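You operate a simulated robot arm through the tools that you are given. There is no shell and no other tool.

You are at the controls of a simulated robot arm. One attempt, no reset.

Task
Seat the black plug in the scrub basin and fill it to the blue line.
Fine: swing the spout over it first; the tap ends shut.

It is judged by the outcome, as a careful person would: the job done as asked, and still so three seconds after it is handed in. It fails if anything else is knocked over, pushed out of place, dropped, spilled or broken.

Robot
A 6-joint arm with a two-finger gripper, fixed in place. Base frame: the origin is on the floor under the middle of its stand, x ahead of it, y to its left, z up; the work surface is at about z = 0.7. Lengths are in m, angles in degrees, forces in N, time in s.
It reaches about 1.637 m from its shoulder. Its first joint turns from -166.0 to 166.0 degrees. Payload 3.43 kg.
The tool frame sits at the grasp point between the pads (the TCP): z along the fingers, y along the line on which they close. The tips reach 0.02 m beyond it. The gripper opens to 0.19 m; its body begins 0.248 m behind the TCP.
Orientation is that of the tool frame in the base frame, as a unit quaternion [x, y, z, w]. With the fingers straight down and closing along the base's y, the tool's x points along the base's -x, its y along +y and its z along -z.

Tools
- The arm moves only by the tool apply_moves. Its argument "steps" is a list of rows, each a list of 6 numbers: the shift along the base's x, y, z in units of 200 mm (1.0 is 200 mm), then the turn, a rotation vector about the base's x, y, z in units of 60 degrees (1.0 is 60 degrees). In form: [[dx, dy, dz, wx, wy, wz], ...]. A call has 1 to 20 rows; each row is the pose to reach, as a shift and turn from the pose commanded when the call began. "hand" is the gripper command, from -1 (shut) to 1 (fully open), values between in proportion, set as the call begins (left out, the last holds). A call with a number of a shift or a turn outside -1 to 1 is refused whole. A row lasts 0.2 s, in which the tool goes at most 0.05 m and 8.6 degrees; a call with a longer step from one row to the next is refused whole, and so is a gripper value outside its range. A pose out of reach is approached as far as the arm can. The call stops where the force on the tool passes 50 N (or 10 N more than at its start, if that is more) or the arm is blocked; 0.2 s more then pass. The fingers move at their own pace (about 0.045 m/s each) and stop on an object; they squeeze with about 24 N. The grip force told is the motor's: it shows also when the fingers shut on nothing. Time passes only in rows, and 0.2 s behind the last, so rows that repeat a pose let the fingers close. The reply holds the time, the measured pose of the TCP, the force on the tool along the base axes, the opening and the grip force, in the units named above and with some noise, with the torque about the TCP (base axes, N m) and any sound that the robot's microphone picked up.
- Cameras (640 x 400 px; columns grow to the right, rows downward): "scene" is fixed at [0.3996, 0.4986, 1.4641]; the picture's right is [-0.57, -0.82, 0.00], its down [-0.52, 0.36, -0.77] and it looks along [0.63, -0.44, -0.63] (base axes); focal length 214 px, centre (320, 200). "wrist" rides on the gripper at [0.07, -0.008, -0.288] in the tool frame; the picture's right is [0.12, 0.99, 0.00], its down [-0.96, 0.12, -0.25] and it looks along [-0.25, 0.03, 0.97] (tool axes); focal length 261 px, centre (320, 200). There is no depth. A picture from a camera that has moved, and an enlarged one, comes with that camera's place and axes in the base frame and with its lens.
- snapshot(camera): a new picture of that camera. The clock stands still meanwhile.
- lift_body(by): slides the trunk up (or, below 0, down) by that many m; the arm rides with it, the base frame stays. It gives what a move gives, with no picture.
- inspect(camera, box): a new picture of the part [left, top, right, bottom] of that camera's present view, enlarged. The clock stands still meanwhile.
- sign_off(): hands the job in; it is judged then, once.

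Places have to be worked out from the pictures, the camera data and where the tool is seen. Open the gripper and draw the arm clear of the work before you hand the job in, unless the task says otherwise.

The tools are called after ">>>" as name(argument=value, ...) on one line, values as JSON. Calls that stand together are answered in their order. apply_moves: Moves the arm, as the interface text tells. Its arguments: {"type":"object","properties":{"steps":{"type":"array","items":{"type":"array","items":{"type":"number"}}},"hand":{"type":"number"}},"required":["steps"]} The other tools are called the same way: lift_body (by) moves the trunk up or down; snapshot (camera) takes a picture; inspect (camera, box) takes an enlarged picture of a part of a camera's view; sign_off () hands the job in.

At the start:

```text
clock: 0.0
tool_pos: [0.5303, 0.4069, 1.3704]
orientation: [0.0, 1.0, 0.002, 0.002]
contact_force: [0.0, 0.5, 0.3]
torque: [-0.02, 0.03, 0.01]
gripper_width: 0.1902
gripper_force: 0.0
trunk travel left (down, up): [-0.21, 0.03]
```

scene: 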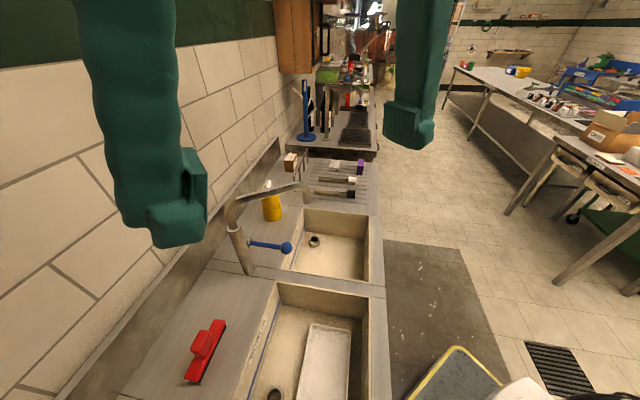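
wrist: 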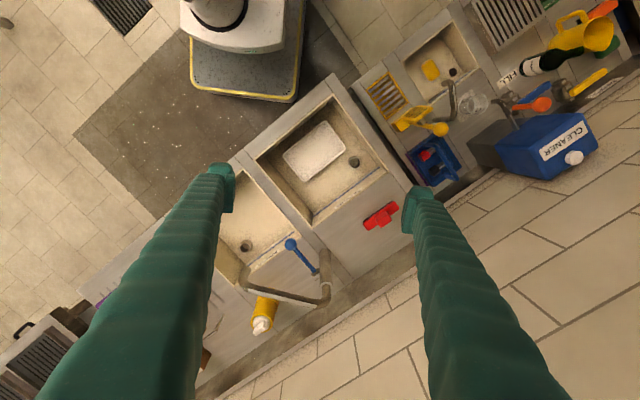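

The first pictures show a double sink with a swivel spout and a blue lever, with some lettering on the basins. I'll enlarge parts of both views to read the labels and find the plug.

>>> inspect(camera="scene", box=[180, 160, 400, 300])

>>> inspect(camera="scene", box=[160, 270, 400, 400])

>>> inspect(camera="wrist", box=[220, 70, 420, 200])

>>> inspect(camera="wrist", box=[200, 160, 400, 350])

>>> inspect(camera="wrist", box=[340, 0, 640, 200])

>>> inspect(camera="scene", box=[270, 80, 400, 210])

```text
2.86 times, centred on (290, 230) of scene
camera zoom: at [0.3996, 0.4986, 1.4641], right [-0.57, -0.82, 0.0], down [-0.52, 0.36, -0.77], along [0.63, -0.44, -0.63], focal length 613 px, centre (406, 114)
```

zoom: 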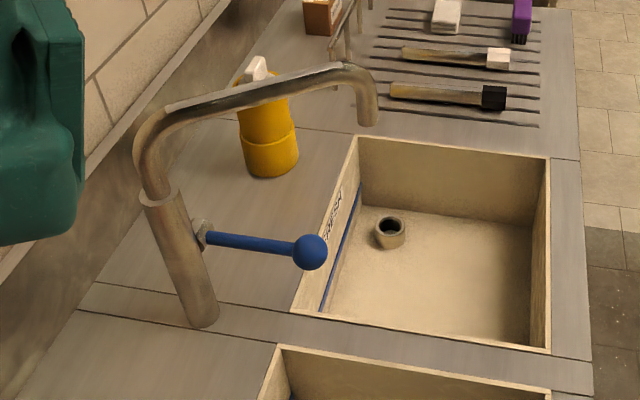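

```text
2.67 times, centred on (280, 335) of scene
camera zoom: at [0.3996, 0.4986, 1.4641], right [-0.57, -0.82, 0.0], down [-0.52, 0.36, -0.77], along [0.63, -0.44, -0.63], focal length 572 px, centre (427, -160)
```

zoom: 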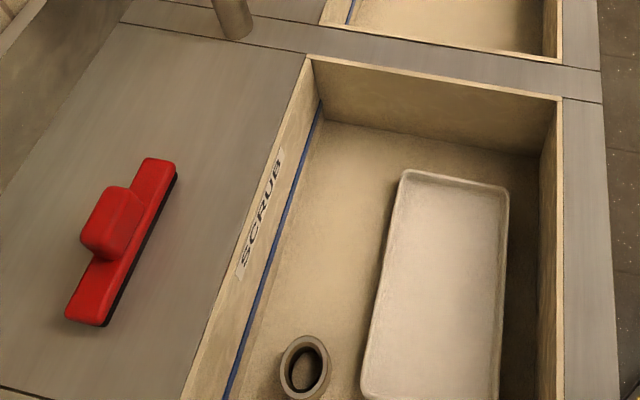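

```text
3.08 times, centred on (320, 135) of wrist
camera zoom: at [0.4594, 0.397, 1.6576], right [-0.12, 0.99, 0.0], down [0.96, 0.11, 0.25], along [0.25, 0.03, -0.97], focal length 802 px, centre (320, 400)
```

zoom: 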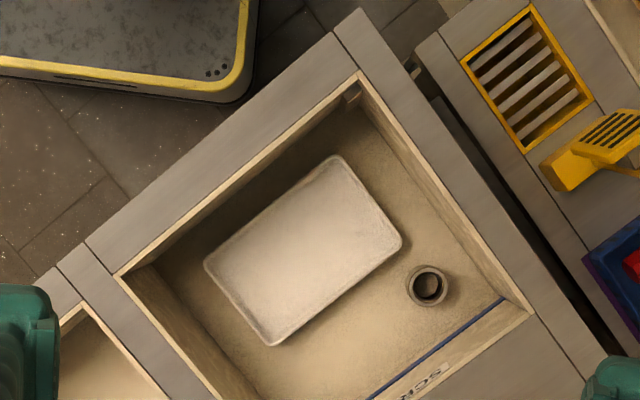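

```text
2.11 times, centred on (300, 255) of wrist
camera zoom: at [0.4594, 0.397, 1.6576], right [-0.12, 0.99, 0.0], down [0.96, 0.11, 0.25], along [0.25, 0.03, -0.97], focal length 549 px, centre (362, 84)
```

zoom: 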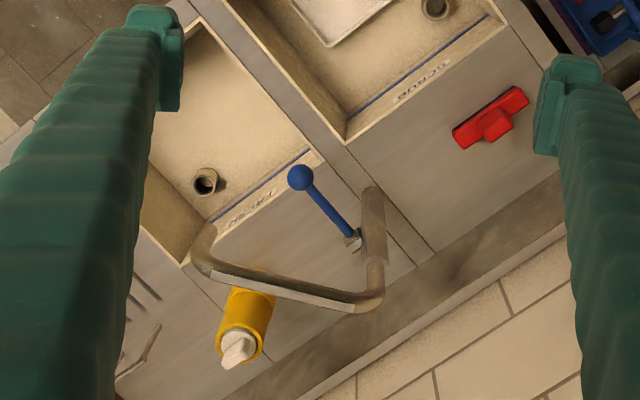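

```text
2.00 times, centred on (490, 100) of wrist
camera zoom: at [0.4594, 0.397, 1.6576], right [-0.12, 0.99, 0.0], down [0.96, 0.11, 0.25], along [0.25, 0.03, -0.97], focal length 521 px, centre (-20, 400)
```

zoom: 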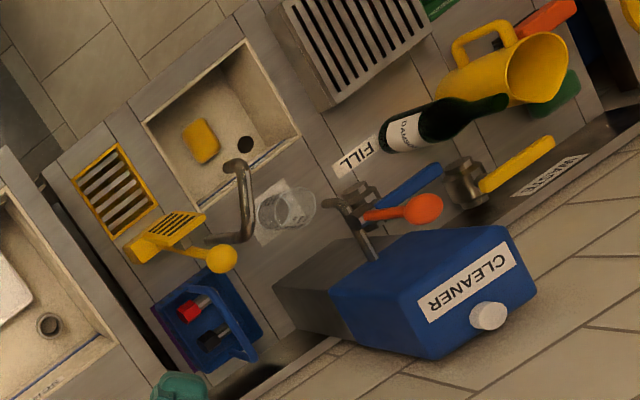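

```text
3.08 times, centred on (335, 145) of scene
camera zoom: at [0.3996, 0.4986, 1.4641], right [-0.57, -0.82, 0.0], down [-0.52, 0.36, -0.77], along [0.63, -0.44, -0.63], focal length 660 px, centre (274, 369)
```

zoom: 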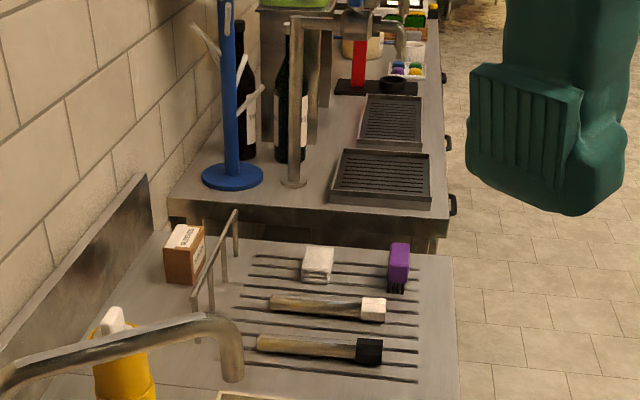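

Scrub is the nearer basin, with its drain by the far corner and a tray lying in it. The black plug isn't clear yet, so I'm enlarging the blue caddy and the drainboard items.

>>> inspect(camera="wrist", box=[400, 130, 480, 190])

>>> inspect(camera="scene", box=[270, 145, 380, 215])

>>> inspect(camera="scene", box=[300, 60, 380, 150])

>>> inspect(camera="scene", box=[440, 330, 640, 400])

>>> inspect(camera="wrist", box=[0, 250, 240, 400])

```text
6.67 times, centred on (440, 160) of wrist
camera zoom: at [0.4594, 0.397, 1.6576], right [-0.12, 0.99, 0.0], down [0.96, 0.11, 0.25], along [0.25, 0.03, -0.97], focal length 1738 px, centre (-480, 467)
```

zoom: 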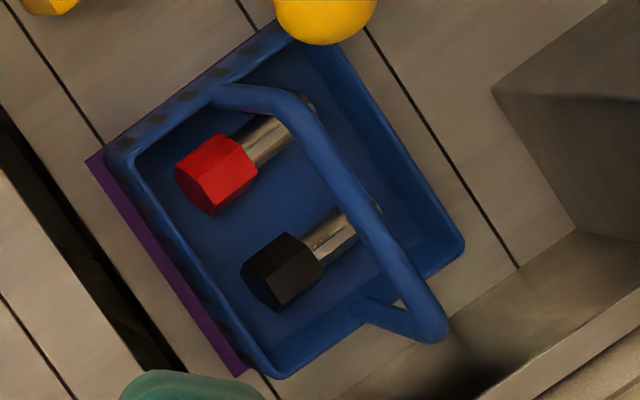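

```text
5.71 times, centred on (325, 180) of scene
camera zoom: at [0.3996, 0.4986, 1.4641], right [-0.57, -0.82, 0.0], down [-0.52, 0.36, -0.77], along [0.63, -0.44, -0.63], focal length 1226 px, centre (291, 314)
```

zoom: 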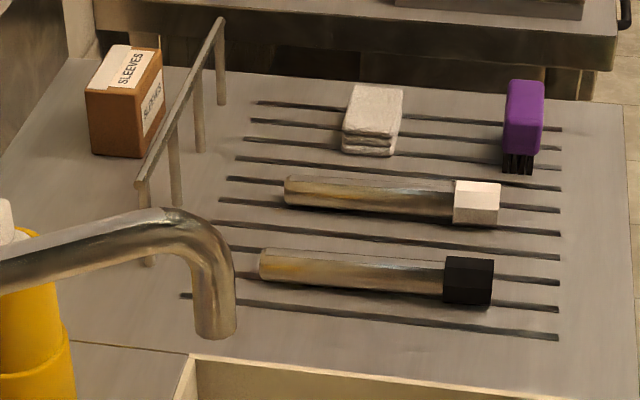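

```text
4.44 times, centred on (340, 105) of scene
camera zoom: at [0.3996, 0.4986, 1.4641], right [-0.57, -0.82, 0.0], down [-0.52, 0.36, -0.77], along [0.63, -0.44, -0.63], focal length 953 px, centre (231, 622)
```

zoom: 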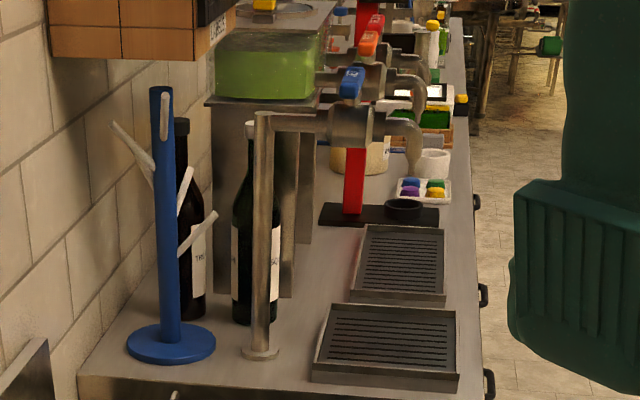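

```text
3.20 times, centred on (540, 365) of scene
camera zoom: at [0.3996, 0.4986, 1.4641], right [-0.57, -0.82, 0.0], down [-0.52, 0.36, -0.77], along [0.63, -0.44, -0.63], focal length 686 px, centre (-384, -328)
```

zoom: 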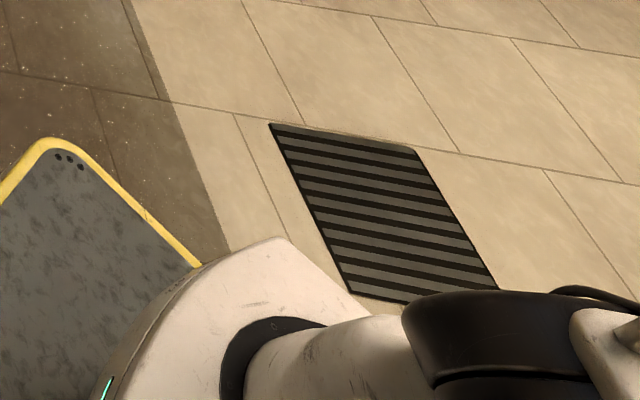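

```text
2.67 times, centred on (120, 325) of wrist
camera zoom: at [0.4594, 0.397, 1.6576], right [-0.12, 0.99, 0.0], down [0.96, 0.11, 0.25], along [0.25, 0.03, -0.97], focal length 695 px, centre (853, -133)
```

zoom: 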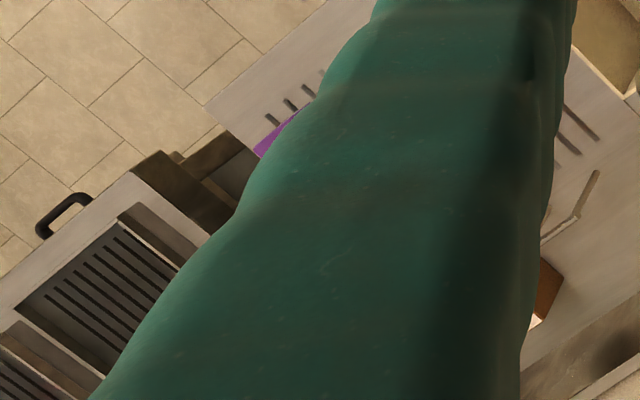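

The drainboard beyond the rinse basin holds two plugs with steel shanks: a white-headed one and a black-headed one. Comparing the two views, the deck looks nearer z≈0.86 and the basin floor about 0.7. I'll move the arm, high and clear, over the bench for a second viewpoint.

>>> apply_moves(steps=[[0.166, -0.166, 0, 0, 0, 0], [0.333, -0.333, 0, 0, 0, 0], [0.5, -0.5, 0, 0, 0, 0], [0.666, -0.666, 0, 0, 0, 0], [0.833, -0.833, 0, 0, 0, 0], [1, -1, 0, 0, 0, 0], [1, -1, 0, 0, 0, 0]], hand=1)

```text
clock: 1.6
tool_pos: [0.7239, 0.2047, 1.3518]
orientation: [0.0, 1.0, 0.003, 0.008]
contact_force: [0.0, 1.1, 0.1]
torque: [0.0, 0.06, 0.02]
gripper_width: 0.1904
gripper_force: 0.0
out of reach, approached as far as the arm can: row 4, 5, 6, 7
trunk travel left (down, up): [-0.21, 0.03]
```

The high pose is at the edge of reach, with the tool now at (0.724, 0.205, 1.352). I'm taking pictures from here.

>>> snapshot(camera="wrist")

>>> snapshot(camera="scene")

```text
taken
camera wrist: at [0.6493, 0.1939, 1.6383], right [-0.12, 0.99, 0.01], down [0.96, 0.11, 0.26], along [0.26, 0.04, -0.97], focal length 261 px, centre (320, 200)
```

wrist: 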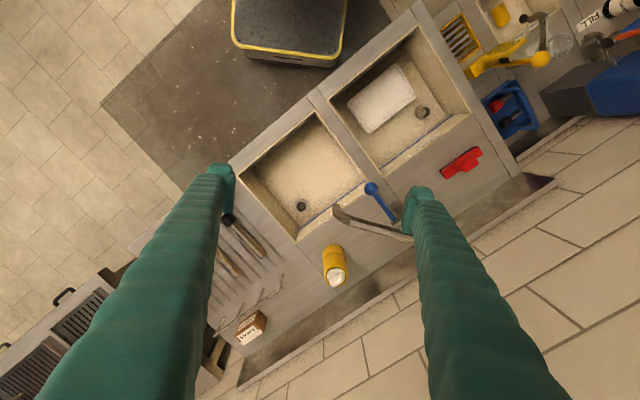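

```text
taken
```

scene: 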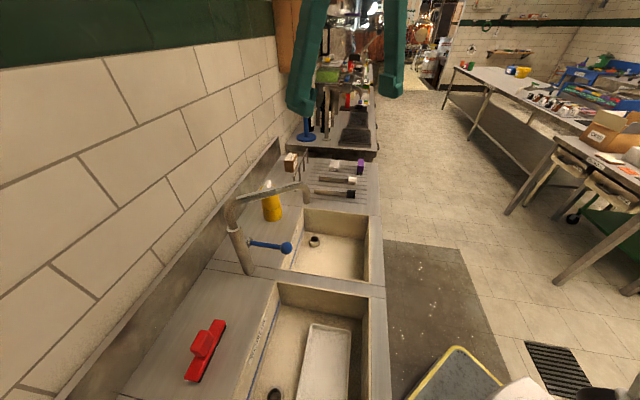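

The new viewpoint shows both basins, the spout, the lever and the plugs. I'm enlarging regions so I can triangulate positions.

>>> inspect(camera="wrist", box=[320, 20, 480, 120])

>>> inspect(camera="wrist", box=[280, 140, 440, 240])

>>> inspect(camera="wrist", box=[200, 170, 360, 270])

>>> inspect(camera="wrist", box=[200, 100, 360, 200])

```text
4.00 times, centred on (400, 70) of wrist
camera zoom: at [0.6493, 0.1939, 1.6383], right [-0.12, 0.99, 0.01], down [0.96, 0.11, 0.26], along [0.26, 0.04, -0.97], focal length 1043 px, centre (0, 720)
```

zoom: 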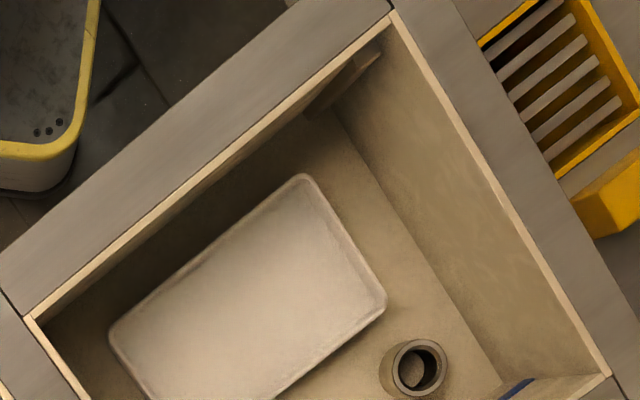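

```text
4.00 times, centred on (360, 190) of wrist
camera zoom: at [0.6493, 0.1939, 1.6383], right [-0.12, 0.99, 0.01], down [0.96, 0.11, 0.26], along [0.26, 0.04, -0.97], focal length 1043 px, centre (160, 240)
```

zoom: 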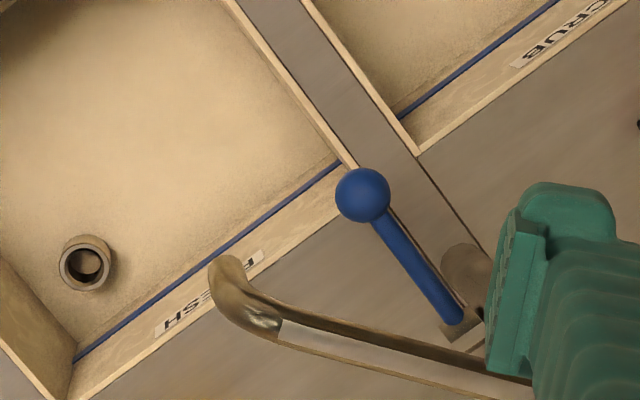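

```text
4.00 times, centred on (280, 220) of wrist
camera zoom: at [0.6493, 0.1939, 1.6383], right [-0.12, 0.99, 0.01], down [0.96, 0.11, 0.26], along [0.26, 0.04, -0.97], focal length 1043 px, centre (480, 120)
```

zoom: 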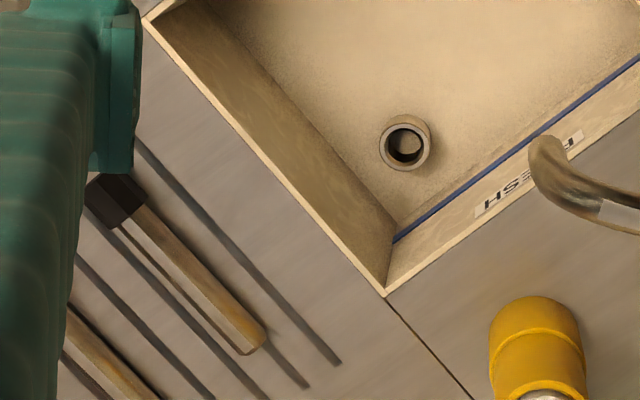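

```text
4.00 times, centred on (280, 150) of wrist
camera zoom: at [0.6493, 0.1939, 1.6383], right [-0.12, 0.99, 0.01], down [0.96, 0.11, 0.26], along [0.26, 0.04, -0.97], focal length 1043 px, centre (480, 400)
```

zoom: 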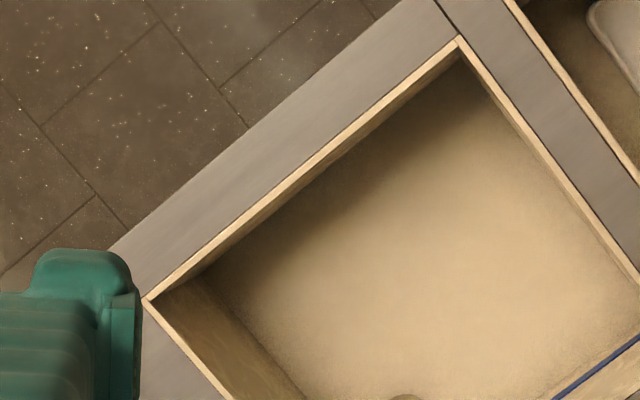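

Triangulating gives these estimates:

| Item | x | y | z | Notes |
|---|---|---|---|---|
| Deck | – | – | ≈0.838 | |
| Scrub drain, top of collar | 0.553 | 0.540 | 0.72 | |
| Lever ball | 0.791 | 0.353 | 0.949 | |
| Spout post | 0.853 | 0.465 | – | |
| Spout tip | 0.82 | 0.255 | – | arm of the spout at z≈1.11 |
| Black plug head | 0.96 | -0.06 | 0.86 | |

I'll close the gripper and come down on the far (rinse) side of the spout, ready to push it.

>>> apply_moves(steps=[[0, 0, -0.24, 0, 0, 0], [0, 0, -0.46, 0, 0, 0], [0.2, 0.1, -0.5, 0, 0, 0], [0.4, 0.2, -0.55, 0, 0, 0], [0.6, 0.25, -0.6, 0, 0, 0], [0.8, 0.3, -0.7, 0, 0, 0], [0.85, 0.32, -0.85, 0, 0, 0], [0.85, 0.32, -0.85, 0, 0, 0]], hand=-1)

>>> snapshot(camera="wrist")

>>> snapshot(camera="scene")

```text
clock: 3.4
tool_pos: [0.8971, 0.2714, 1.1852]
orientation: [-0.001, 1.0, 0.003, 0.002]
contact_force: [-0.5, 0.0, -0.3]
torque: [-0.02, 0.01, -0.01]
gripper_width: 0.0292
gripper_force: 0.0
trunk travel left (down, up): [-0.21, 0.03]
```

```text
taken
camera wrist: at [0.8244, 0.262, 1.4722], right [-0.12, 0.99, 0.0], down [0.96, 0.11, 0.25], along [0.25, 0.03, -0.97], focal length 261 px, centre (320, 200)
```

wrist: 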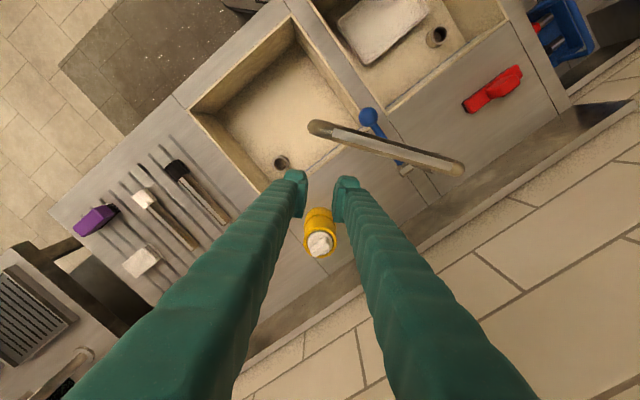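

```text
taken
```

scene: 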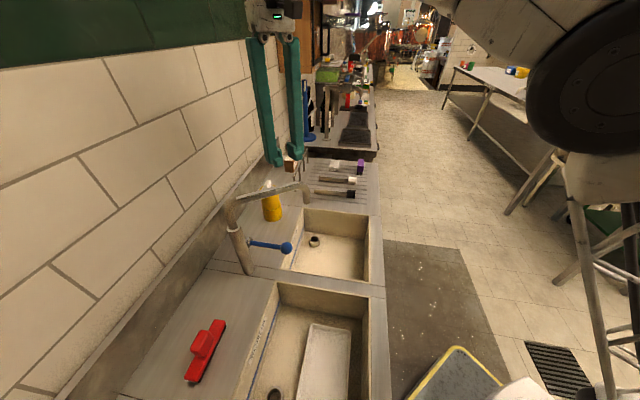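

Now the whole spout is visible from the post to the tip. I'm enlarging it to fix the pivot and tip, and to look at how the lever is mounted.

>>> inspect(camera="wrist", box=[290, 90, 490, 215])

>>> inspect(camera="wrist", box=[130, 140, 250, 215])

>>> inspect(camera="scene", box=[220, 130, 320, 280])

>>> inspect(camera="scene", box=[240, 20, 320, 180])

```text
3.20 times, centred on (390, 152) of wrist
camera zoom: at [0.8244, 0.262, 1.4722], right [-0.12, 0.99, 0.0], down [0.96, 0.11, 0.25], along [0.25, 0.03, -0.97], focal length 834 px, centre (96, 352)
```

zoom: 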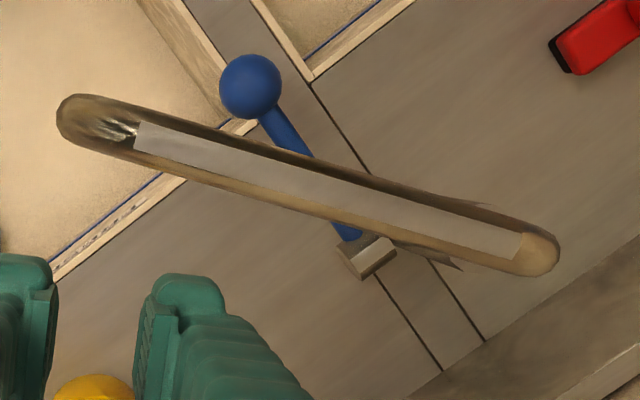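

```text
5.33 times, centred on (190, 178) of wrist
camera zoom: at [0.8244, 0.262, 1.4722], right [-0.12, 0.99, 0.0], down [0.96, 0.11, 0.25], along [0.25, 0.03, -0.97], focal length 1390 px, centre (1013, 320)
```

zoom: 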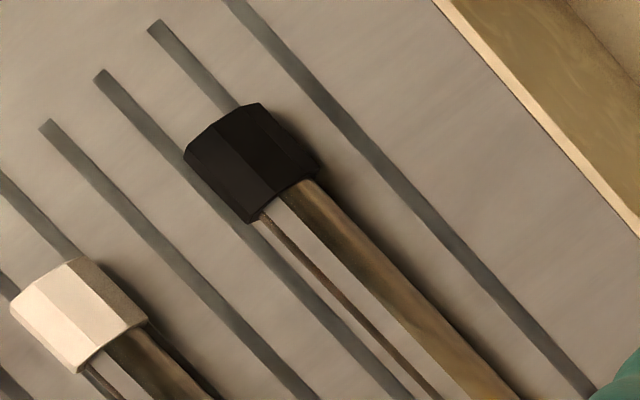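

```text
2.67 times, centred on (270, 205) of scene
camera zoom: at [0.3996, 0.4986, 1.4641], right [-0.57, -0.82, 0.0], down [-0.52, 0.36, -0.77], along [0.63, -0.44, -0.63], focal length 572 px, centre (453, 187)
```

zoom: 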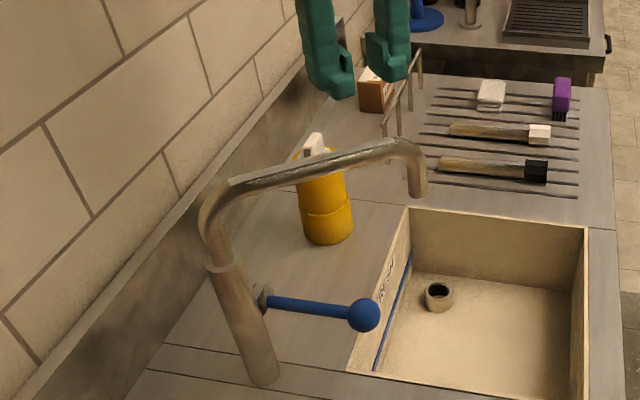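

```text
2.50 times, centred on (280, 100) of scene
camera zoom: at [0.3996, 0.4986, 1.4641], right [-0.57, -0.82, 0.0], down [-0.52, 0.36, -0.77], along [0.63, -0.44, -0.63], focal length 536 px, centre (420, 450)
```

zoom: 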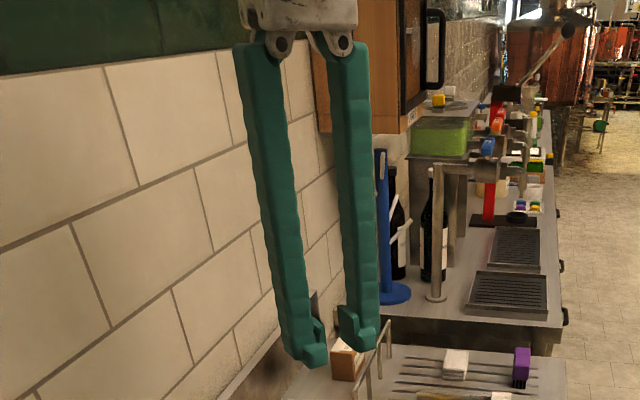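

The pivot comes out near (0.852, 0.458) and the tip near (0.820, 0.255). I want a closer look at the lever's mount to judge which way it turns.

>>> inspect(camera="wrist", box=[370, 140, 440, 190])

>>> inspect(camera="scene", box=[225, 215, 305, 280])

```text
8.00 times, centred on (405, 165) of wrist
camera zoom: at [0.8244, 0.262, 1.4722], right [-0.12, 0.99, 0.0], down [0.96, 0.11, 0.25], along [0.25, 0.03, -0.97], focal length 2085 px, centre (-360, 480)
```

zoom: 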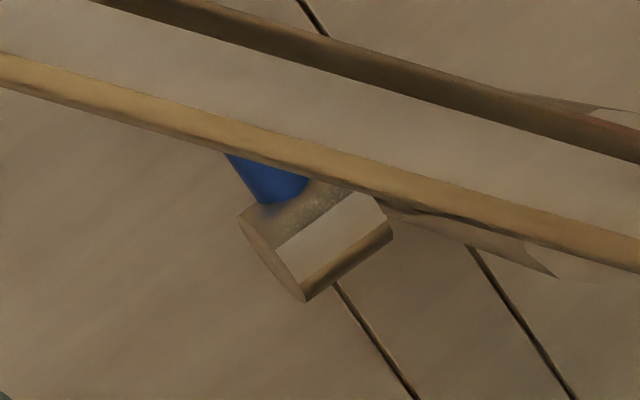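

```text
6.15 times, centred on (265, 248) of scene
camera zoom: at [0.3996, 0.4986, 1.4641], right [-0.57, -0.82, 0.0], down [-0.52, 0.36, -0.77], along [0.63, -0.44, -0.63], focal length 1320 px, centre (658, -92)
```

zoom: 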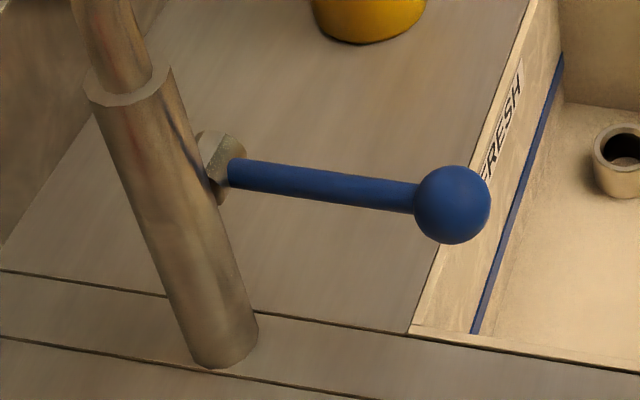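

The mount is a stub whose axis runs along the bench, so the lever should pivot up and down. I'll deal with the spout first by lowering the closed fingers beside it, tips about 1.07, on the rinse side.

>>> apply_moves(steps=[[0, 0, -0.2, 0, 0, 0], [0, 0, -0.4, 0, 0, 0], [0, 0, -0.475, 0, 0, 0], [0, 0, -0.475, 0, 0, 0]], hand=-1)

>>> snapshot(camera="wrist")

>>> snapshot(camera="scene")

```text
clock: 4.4
tool_pos: [0.8931, 0.2674, 1.0879]
orientation: [0.0, 1.0, 0.002, 0.003]
contact_force: [-0.3, 0.3, -0.6]
torque: [0.0, 0.01, -0.04]
gripper_width: 0.0
gripper_force: 23.5
trunk travel left (down, up): [-0.21, 0.03]
```

```text
taken
camera wrist: at [0.8218, 0.2585, 1.3748], right [-0.12, 0.99, 0.0], down [0.96, 0.11, 0.25], along [0.25, 0.03, -0.97], focal length 261 px, centre (320, 200)
```

wrist: 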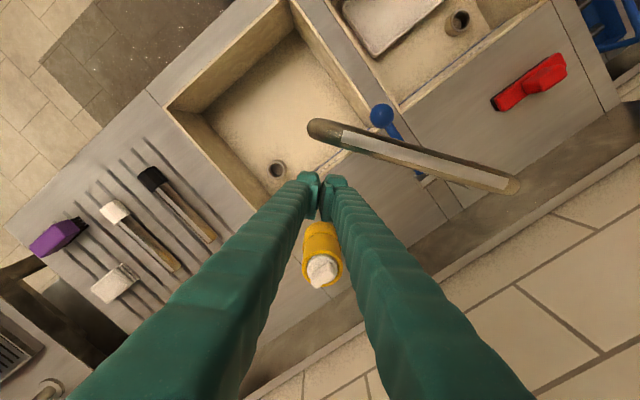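

```text
taken
```

scene: 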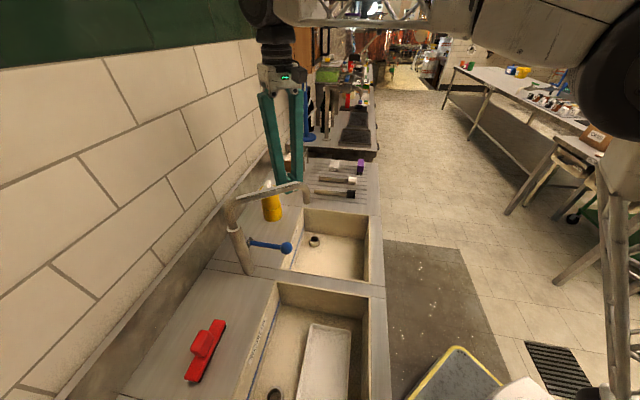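

The spout arm sits at about z=1.12 and the fingertips at about 1.07, with the fingers just beside it. I'll push gently along an arc about the pivot, part of the way, then check.

>>> apply_moves(steps=[[-0.095, 0.047, 0, 0, 0, 0], [-0.18, 0.047, 0, 0, 0, 0], [-0.275, 0.056, 0, 0, 0, 0], [-0.385, 0.069, 0, 0, 0, 0], [-0.46, 0.09, 0, 0, 0, 0], [-0.535, 0.1125, 0, 0, 0, 0], [-0.605, 0.1465, 0, 0, 0, 0], [-0.675, 0.183, 0, 0, 0, 0], [-0.74, 0.2285, 0, 0, 0, 0]], hand=-1)

>>> snapshot(camera="wrist")

>>> snapshot(camera="scene")

```text
clock: 6.4
tool_pos: [0.7451, 0.316, 1.0897]
orientation: [0.0, 1.0, 0.003, 0.002]
contact_force: [-0.7, 0.4, -1.0]
torque: [0.02, 0.08, 0.04]
gripper_width: 0.0
gripper_force: 24.3
trunk travel left (down, up): [-0.21, 0.03]
```

```text
taken
camera wrist: at [0.673, 0.3051, 1.3773], right [-0.12, 0.99, 0.0], down [0.96, 0.11, 0.25], along [0.25, 0.03, -0.97], focal length 261 px, centre (320, 200)
```

wrist: 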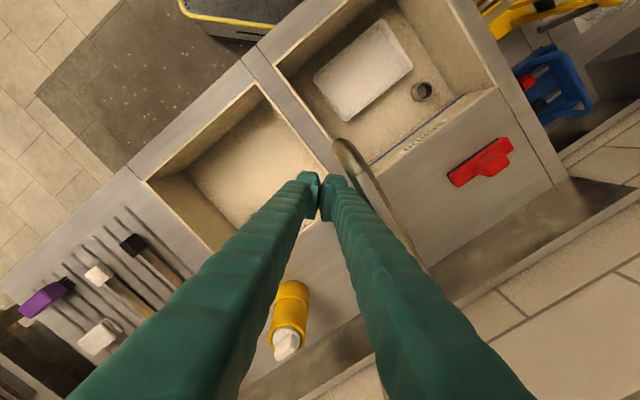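

```text
taken
```

scene: 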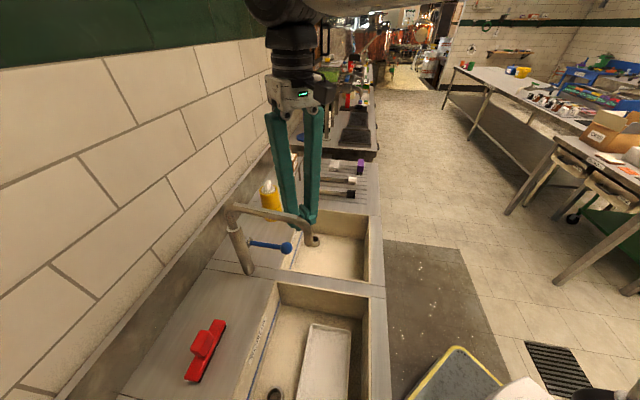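

The spout follows easily, with very low force, and is now about 8° past straight ahead toward scrub. I'll continue the arc so the tip ends up over the scrub basin.

>>> apply_moves(steps=[[-0.06, 0.048, 0, 0, 0, 0], [-0.117, 0.104, 0, 0, 0, 0], [-0.17, 0.161, 0, 0, 0, 0], [-0.215, 0.227, 0, 0, 0, 0], [-0.256, 0.292, 0, 0, 0, 0], [-0.28, 0.34, 0, 0, 0, 0], [-0.28, 0.34, 0, 0, 0, 0]], hand=-1)

>>> snapshot(camera="wrist")

>>> snapshot(camera="scene")

```text
clock: 8.0
tool_pos: [0.691, 0.3836, 1.089]
orientation: [0.0, 1.0, 0.003, 0.003]
contact_force: [0.5, -0.3, 0.1]
torque: [0.02, -0.01, 0.01]
gripper_width: 0.0001
gripper_force: 24.1
trunk travel left (down, up): [-0.21, 0.03]
```

```text
taken
camera wrist: at [0.6192, 0.3735, 1.3761], right [-0.12, 0.99, 0.0], down [0.96, 0.11, 0.25], along [0.25, 0.03, -0.97], focal length 261 px, centre (320, 200)
```

wrist: 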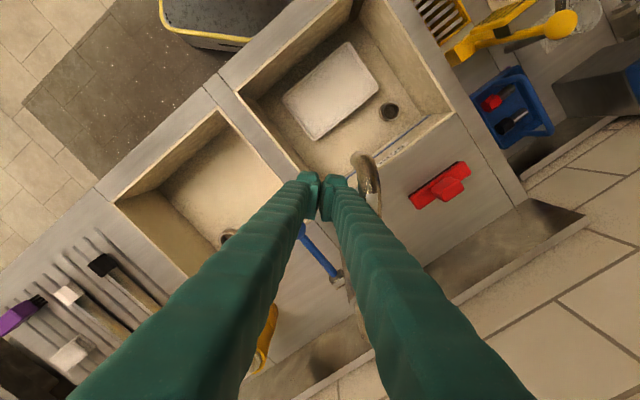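

```text
taken
```

scene: 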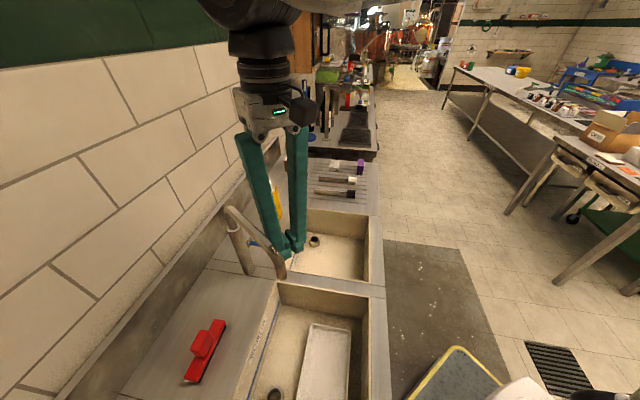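

The spout tip is now at about (0.646, 0.42), which puts it inside the scrub basin's outline. Next I'll back the fingers away from the spout and rise before going for the plug.

>>> apply_moves(steps=[[0.03, -0.15, 0, 0, 0, 0], [0.05, -0.3, 0, 0, 0, 0], [0.05, -0.3, 0.2, 0, 0, 0], [0.05, -0.35, 0.4, 0, 0, 0], [0.05, -0.5, 0.5, 0, 0, 0], [0.05, -0.7, 0.5, 0, 0, 0], [0.05, -0.85, 0.5, 0, 0, 0], [0.05, -1.0, 0.5, 0, 0, 0], [0.05, -1.0, 0.5, 0, 0, 0]], hand=-0.2)

>>> snapshot(camera="scene")

>>> snapshot(camera="wrist")

```text
clock: 10.0
tool_pos: [0.6988, 0.1787, 1.1871]
orientation: [0.0, 1.0, 0.003, 0.002]
contact_force: [-0.1, 0.8, 0.3]
torque: [-0.02, 0.0, -0.01]
gripper_width: 0.076
gripper_force: 0.1
trunk travel left (down, up): [-0.21, 0.03]
```

```text
taken
```

scene: 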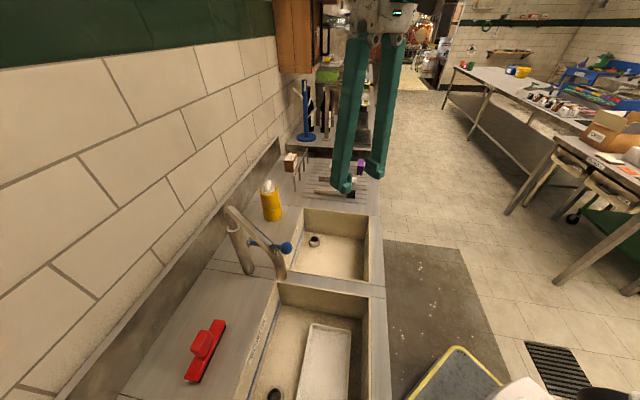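

```text
taken
camera wrist: at [0.6283, 0.1706, 1.4741], right [-0.12, 0.99, 0.0], down [0.96, 0.11, 0.25], along [0.25, 0.03, -0.97], focal length 261 px, centre (320, 200)
```

wrist: 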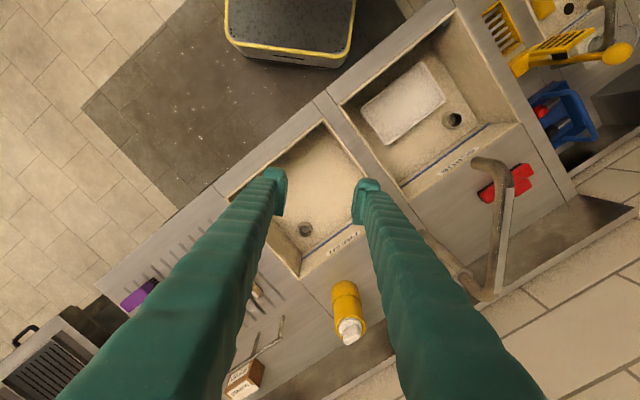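

The spout stays put and the gripper is open about 7.6 cm. The plug lies across the bench with its head toward the front, so I'll take the head nearly end-on. First comes a 45° yaw while travelling toward the drainboard.

>>> apply_moves(steps=[[0.08, -0.16, 0, 0, 0, 0.12], [0.16, -0.32, 0, 0, 0, 0.24], [0.24, -0.48, 0, 0, 0, 0.36], [0.32, -0.64, 0, 0, 0, 0.48], [0.4, -0.8, 0, 0, 0, 0.6], [0.5, -1.0, 0, 0, 0, 0.72], [0.5, -1.0, 0, 0, 0, 0.75], [0.5, -1.0, 0, 0, 0, 0.75]])

>>> snapshot(camera="wrist")

```text
clock: 11.8
tool_pos: [0.8013, -0.0176, 1.1898]
orientation: [-0.383, 0.924, 0.003, 0.001]
contact_force: [-0.2, 1.1, -0.3]
torque: [-0.01, 0.04, 0.03]
gripper_width: 0.0757
gripper_force: 0.0
trunk travel left (down, up): [-0.21, 0.03]
```

```text
taken
camera wrist: at [0.7574, -0.075, 1.4758], right [-0.79, 0.62, 0.0], down [0.6, 0.76, 0.25], along [0.15, 0.2, -0.97], focal length 261 px, centre (320, 200)
```

wrist: 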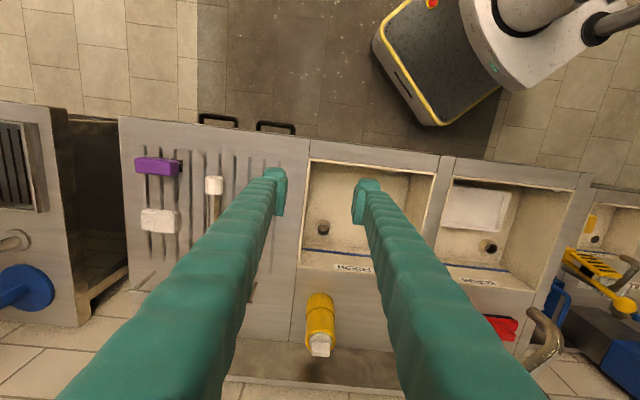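

The black plug is hidden behind a finger, so I'll move directly over its head for a precise look. Two cabinet handles protrude low on the bench front and I'll keep clear of them.

>>> apply_moves(steps=[[0.19, -0.05, 0, 0, 0, 0], [0.37, -0.1, 0, 0, 0, 0], [0.56, -0.16, 0, 0, 0, 0], [0.745, -0.21, 0, 0, 0, 0], [0.745, -0.21, 0, 0, 0, 0]])

>>> snapshot(camera="wrist")

>>> inspect(camera="wrist", box=[250, 120, 410, 270])

```text
clock: 13.0
tool_pos: [0.9524, -0.0584, 1.1887]
orientation: [-0.382, 0.924, 0.003, 0.001]
contact_force: [0.0, -0.2, -1.0]
torque: [0.04, 0.13, -0.02]
gripper_width: 0.0762
gripper_force: 0.0
trunk travel left (down, up): [-0.21, 0.03]
```

```text
taken
camera wrist: at [0.9101, -0.1161, 1.4754], right [-0.79, 0.62, 0.01], down [0.6, 0.76, 0.25], along [0.15, 0.2, -0.97], focal length 261 px, centre (320, 200)
```

wrist: 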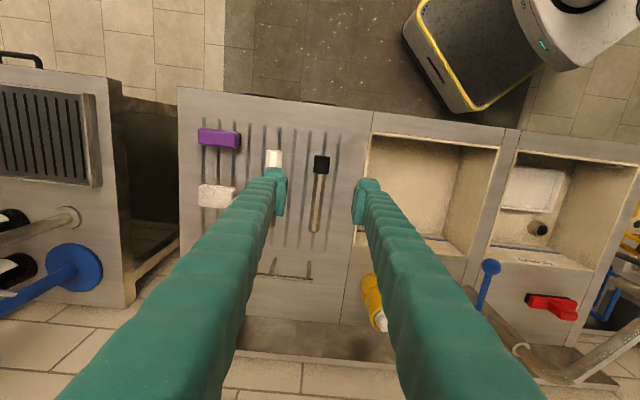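

```text
2.67 times, centred on (330, 195) of wrist
camera zoom: at [0.9101, -0.1161, 1.4754], right [-0.79, 0.62, 0.01], down [0.6, 0.76, 0.25], along [0.15, 0.2, -0.97], focal length 695 px, centre (293, 213)
```

zoom: 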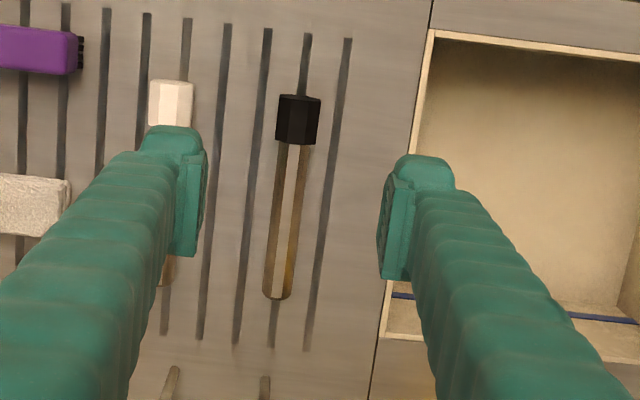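

Refined from directly above, the plug's axis lies along the bench depth at u≈0.709. The head centre is at about (0.951, -0.052) and it is roughly 4 cm wide. I'll back off toward the front and pitch the gripper to nearly horizontal, 12° nose-down, pointing at the head.

>>> apply_moves(steps=[[-0.06, -0.06, 0, 0.092, -0.092, 0], [-0.12, -0.12, 0, 0.184, -0.184, 0], [-0.18, -0.18, -0.05, 0.276, -0.276, 0], [-0.24, -0.24, -0.1, 0.368, -0.368, 0], [-0.3, -0.3, -0.2, 0.46, -0.46, 0], [-0.36, -0.34, -0.3, 0.552, -0.552, 0], [-0.43, -0.39, -0.4, 0.643, -0.643, 0], [-0.43, -0.39, -0.5, 0.735, -0.735, 0], [-0.43, -0.39, -0.6, 0.827, -0.827, 0], [-0.43, -0.39, -0.7, 0.919, -0.919, 0], [-0.43, -0.39, -0.8, 0.919, -0.919, 0], [-0.43, -0.39, -0.8, 0.919, -0.919, 0]])

>>> snapshot(camera="wrist")

>>> snapshot(camera="scene")

```text
clock: 15.6
tool_pos: [0.8644, -0.138, 1.0279]
orientation: [-0.298, 0.716, 0.243, 0.583]
contact_force: [0.4, 0.0, -0.5]
torque: [-0.01, 0.01, -0.03]
gripper_width: 0.0763
gripper_force: 0.1
trunk travel left (down, up): [-0.21, 0.03]
```

```text
taken
camera wrist: at [0.6622, -0.353, 1.0163], right [-0.72, 0.68, -0.12], down [-0.11, 0.05, 0.99], along [0.68, 0.73, 0.04], focal length 261 px, centre (320, 200)
```

wrist: 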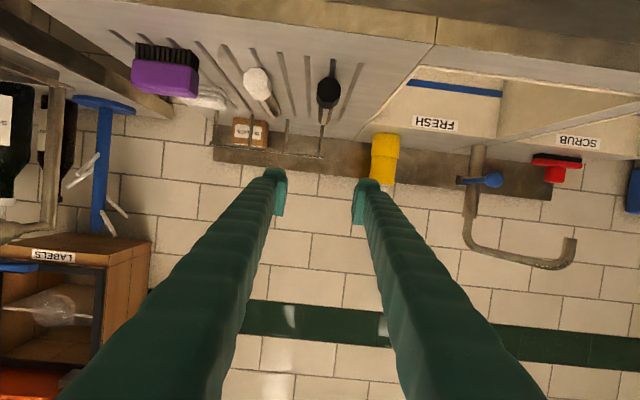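

```text
taken
```

scene: 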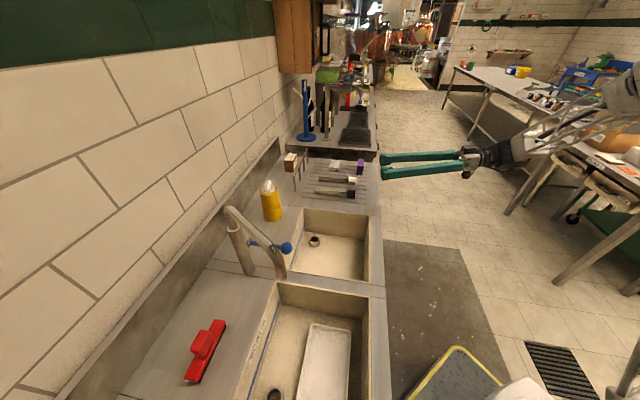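

The gripper now points at the plug head along the bench depth, with the plug visible between the fingers (the wrist view is upside down). I'll lower to about z=0.89, still short of the head, and check height against the plug.

>>> apply_moves(steps=[[0, 0, -0.2, 0, 0, 0], [0, 0, -0.4, 0, 0, 0], [0, 0, -0.55, 0, 0, 0], [0, 0, -0.68, 0, 0, 0], [0, 0, -0.68, 0, 0, 0]])

>>> snapshot(camera="wrist")

>>> inspect(camera="scene", box=[270, 140, 410, 230])

```text
clock: 16.8
tool_pos: [0.863, -0.1404, 0.8913]
orientation: [-0.298, 0.716, 0.243, 0.583]
contact_force: [0.8, -0.1, -0.4]
torque: [-0.01, -0.03, -0.01]
gripper_width: 0.0761
gripper_force: 0.0
trunk travel left (down, up): [-0.21, 0.03]
```

```text
taken
camera wrist: at [0.6613, -0.355, 0.8814], right [-0.72, 0.68, -0.12], down [-0.11, 0.05, 0.99], along [0.68, 0.73, 0.04], focal length 261 px, centre (320, 200)
```

wrist: 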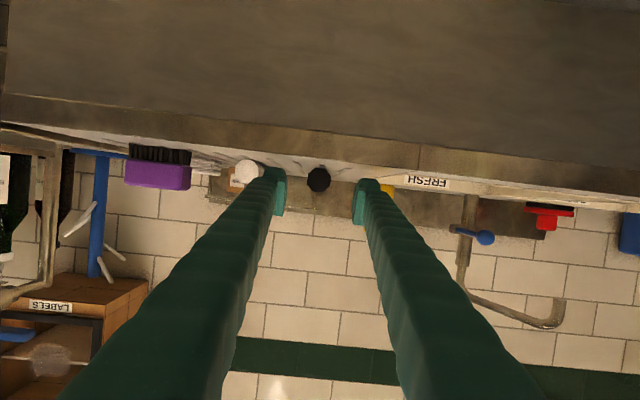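

```text
4.44 times, centred on (340, 185) of scene
camera zoom: at [0.3996, 0.4986, 1.4641], right [-0.57, -0.82, 0.0], down [-0.52, 0.36, -0.77], along [0.63, -0.44, -0.63], focal length 953 px, centre (231, 267)
```

zoom: 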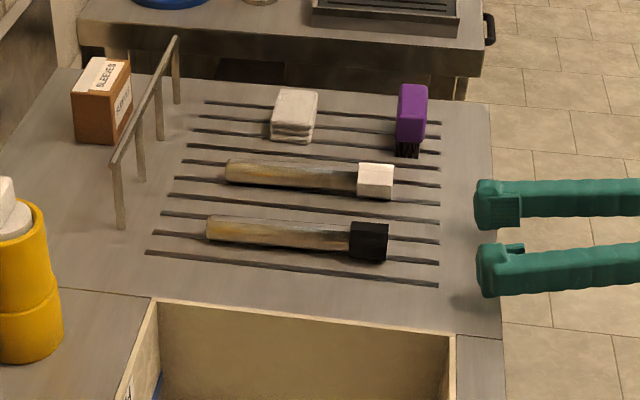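

The wrist camera now looks almost level at the head. I'm enlarging to measure its centre height and lateral alignment relative to the pads.

>>> inspect(camera="wrist", box=[260, 150, 390, 230])

```text
4.92 times, centred on (325, 190) of wrist
camera zoom: at [0.6613, -0.355, 0.8814], right [-0.72, 0.68, -0.12], down [-0.11, 0.05, 0.99], along [0.68, 0.73, 0.04], focal length 1283 px, centre (295, 249)
```

zoom: 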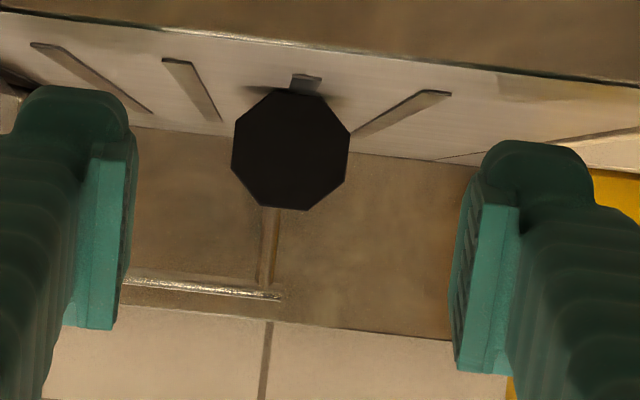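

The head centre is at about z=0.870 (deck ≈0.851) and it is centred laterally between the pads. I'll go forward 11.5 cm along the depth at z≈0.886 so the pads straddle the outer part of the head.

>>> apply_moves(steps=[[0.1, 0.1, -0.01, 0, 0, 0], [0.2, 0.2, -0.026, 0, 0, 0], [0.3, 0.3, -0.026, 0, 0, 0], [0.36, 0.36, -0.026, 0, 0, 0], [0.405, 0.405, -0.026, 0, 0, 0], [0.405, 0.405, -0.026, 0, 0, 0]])

>>> snapshot(camera="wrist")

>>> inspect(camera="scene", box=[270, 140, 410, 230])

```text
clock: 18.2
tool_pos: [0.945, -0.0561, 0.8858]
orientation: [-0.298, 0.716, 0.243, 0.583]
contact_force: [-0.8, -0.8, 0.3]
torque: [0.02, -0.01, 0.01]
gripper_width: 0.0758
gripper_force: 0.1
trunk travel left (down, up): [-0.21, 0.03]
```

```text
taken
camera wrist: at [0.7431, -0.2725, 0.8756], right [-0.72, 0.68, -0.12], down [-0.11, 0.05, 0.99], along [0.68, 0.73, 0.04], focal length 261 px, centre (320, 200)
```

wrist: 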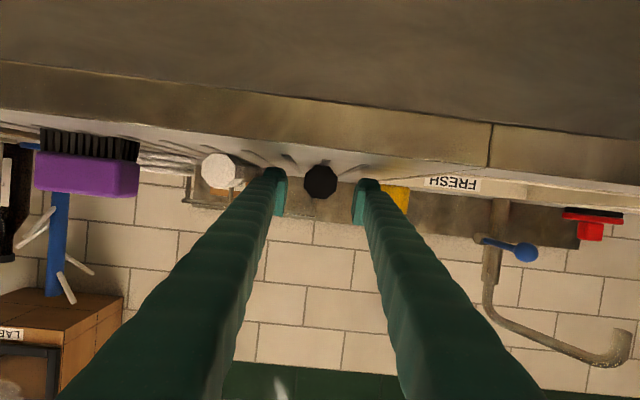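

```text
4.44 times, centred on (340, 185) of scene
camera zoom: at [0.3996, 0.4986, 1.4641], right [-0.57, -0.82, 0.0], down [-0.52, 0.36, -0.77], along [0.63, -0.44, -0.63], focal length 953 px, centre (231, 267)
```

zoom: 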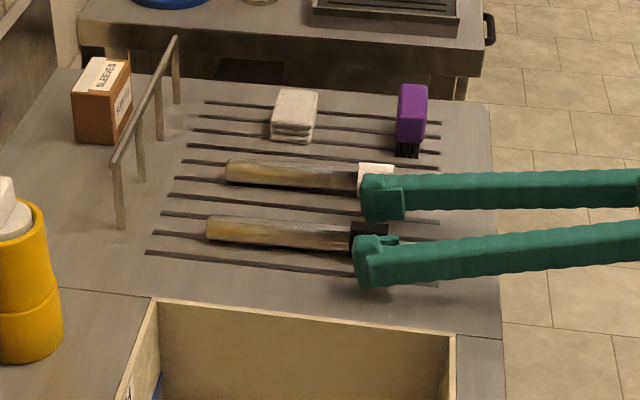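

The pads straddle the black head, with the far finger clear of the white plug. Closing the grip now.

>>> apply_moves(steps=[[0, 0, 0, 0, 0, 0], [0, 0, 0, 0, 0, 0], [0, 0, 0, 0, 0, 0], [0, 0, 0, 0, 0, 0], [0, 0, 0, 0, 0, 0]], hand=-1)

>>> inspect(camera="wrist", box=[240, 140, 400, 240])

>>> inspect(camera="scene", box=[270, 140, 410, 230])

```text
clock: 19.4
tool_pos: [0.9447, -0.0571, 0.8865]
orientation: [-0.298, 0.716, 0.244, 0.583]
contact_force: [0.7, 0.5, 1.5]
torque: [0.0, -0.04, 0.0]
gripper_width: 0.0346
gripper_force: 24.1
trunk travel left (down, up): [-0.21, 0.03]
```

```text
4.00 times, centred on (320, 190) of wrist
camera zoom: at [0.743, -0.2725, 0.8757], right [-0.72, 0.68, -0.12], down [-0.11, 0.05, 0.99], along [0.68, 0.73, 0.04], focal length 1043 px, centre (320, 240)
```

zoom: 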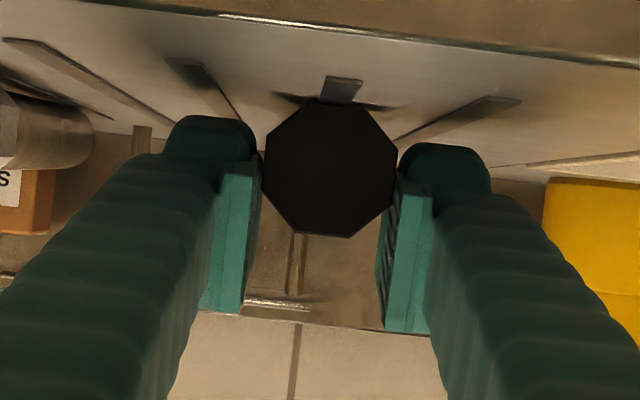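

```text
4.44 times, centred on (340, 185) of scene
camera zoom: at [0.3996, 0.4986, 1.4641], right [-0.57, -0.82, 0.0], down [-0.52, 0.36, -0.77], along [0.63, -0.44, -0.63], focal length 953 px, centre (231, 267)
```

zoom: 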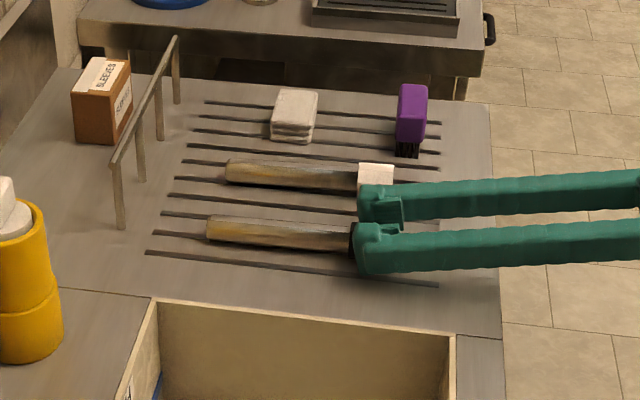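

The grip holds at 3.5 cm with 24 N on the black head. I'll lift while pitching the plug tail-down, keeping the tail above the board.

>>> apply_moves(steps=[[0, 0, 0.1, 0, 0, 0], [0, 0, 0.22, -0.06, 0.06, 0], [0, 0, 0.36, -0.14, 0.14, 0], [0, 0, 0.5, -0.23, 0.23, 0], [0, 0, 0.66, -0.32, 0.32, 0], [0, 0, 0.82, -0.41, 0.41, 0], [0, 0, 0.98, -0.5, 0.5, 0], [0, 0, 0.98, -0.5, 0.5, 0]], hand=-1)

>>> snapshot(camera="wrist")

>>> snapshot(camera="scene")

```text
clock: 21.2
tool_pos: [0.943, -0.0564, 1.0834]
orientation: [-0.364, 0.879, 0.118, 0.283]
contact_force: [0.3, 0.9, -1.5]
torque: [-0.02, 0.05, -0.07]
gripper_width: 0.035
gripper_force: 24.1
trunk travel left (down, up): [-0.21, 0.03]
```

```text
taken
camera wrist: at [0.791, -0.2218, 1.2759], right [-0.77, 0.63, -0.07], down [0.37, 0.53, 0.76], along [0.52, 0.57, -0.64], focal length 261 px, centre (320, 200)
```

wrist: 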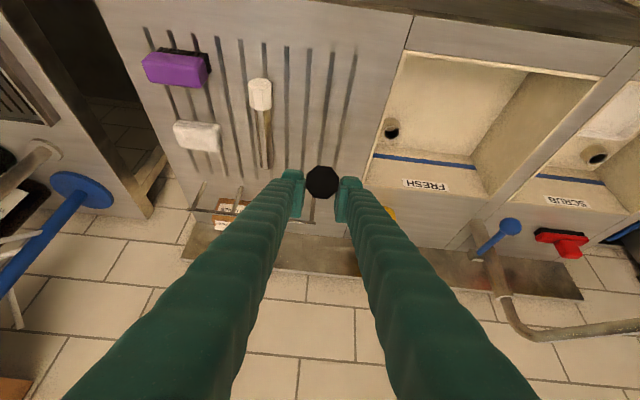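

```text
taken
```

scene: 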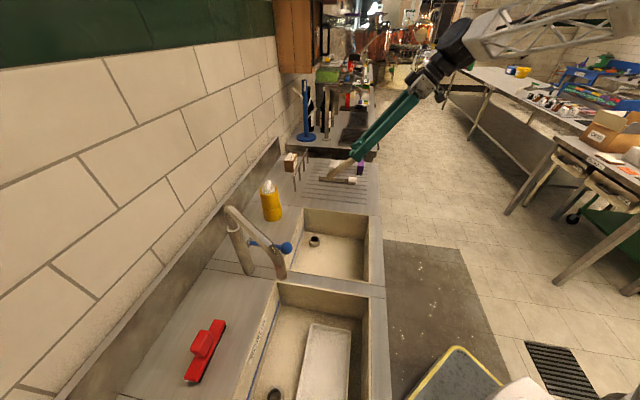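

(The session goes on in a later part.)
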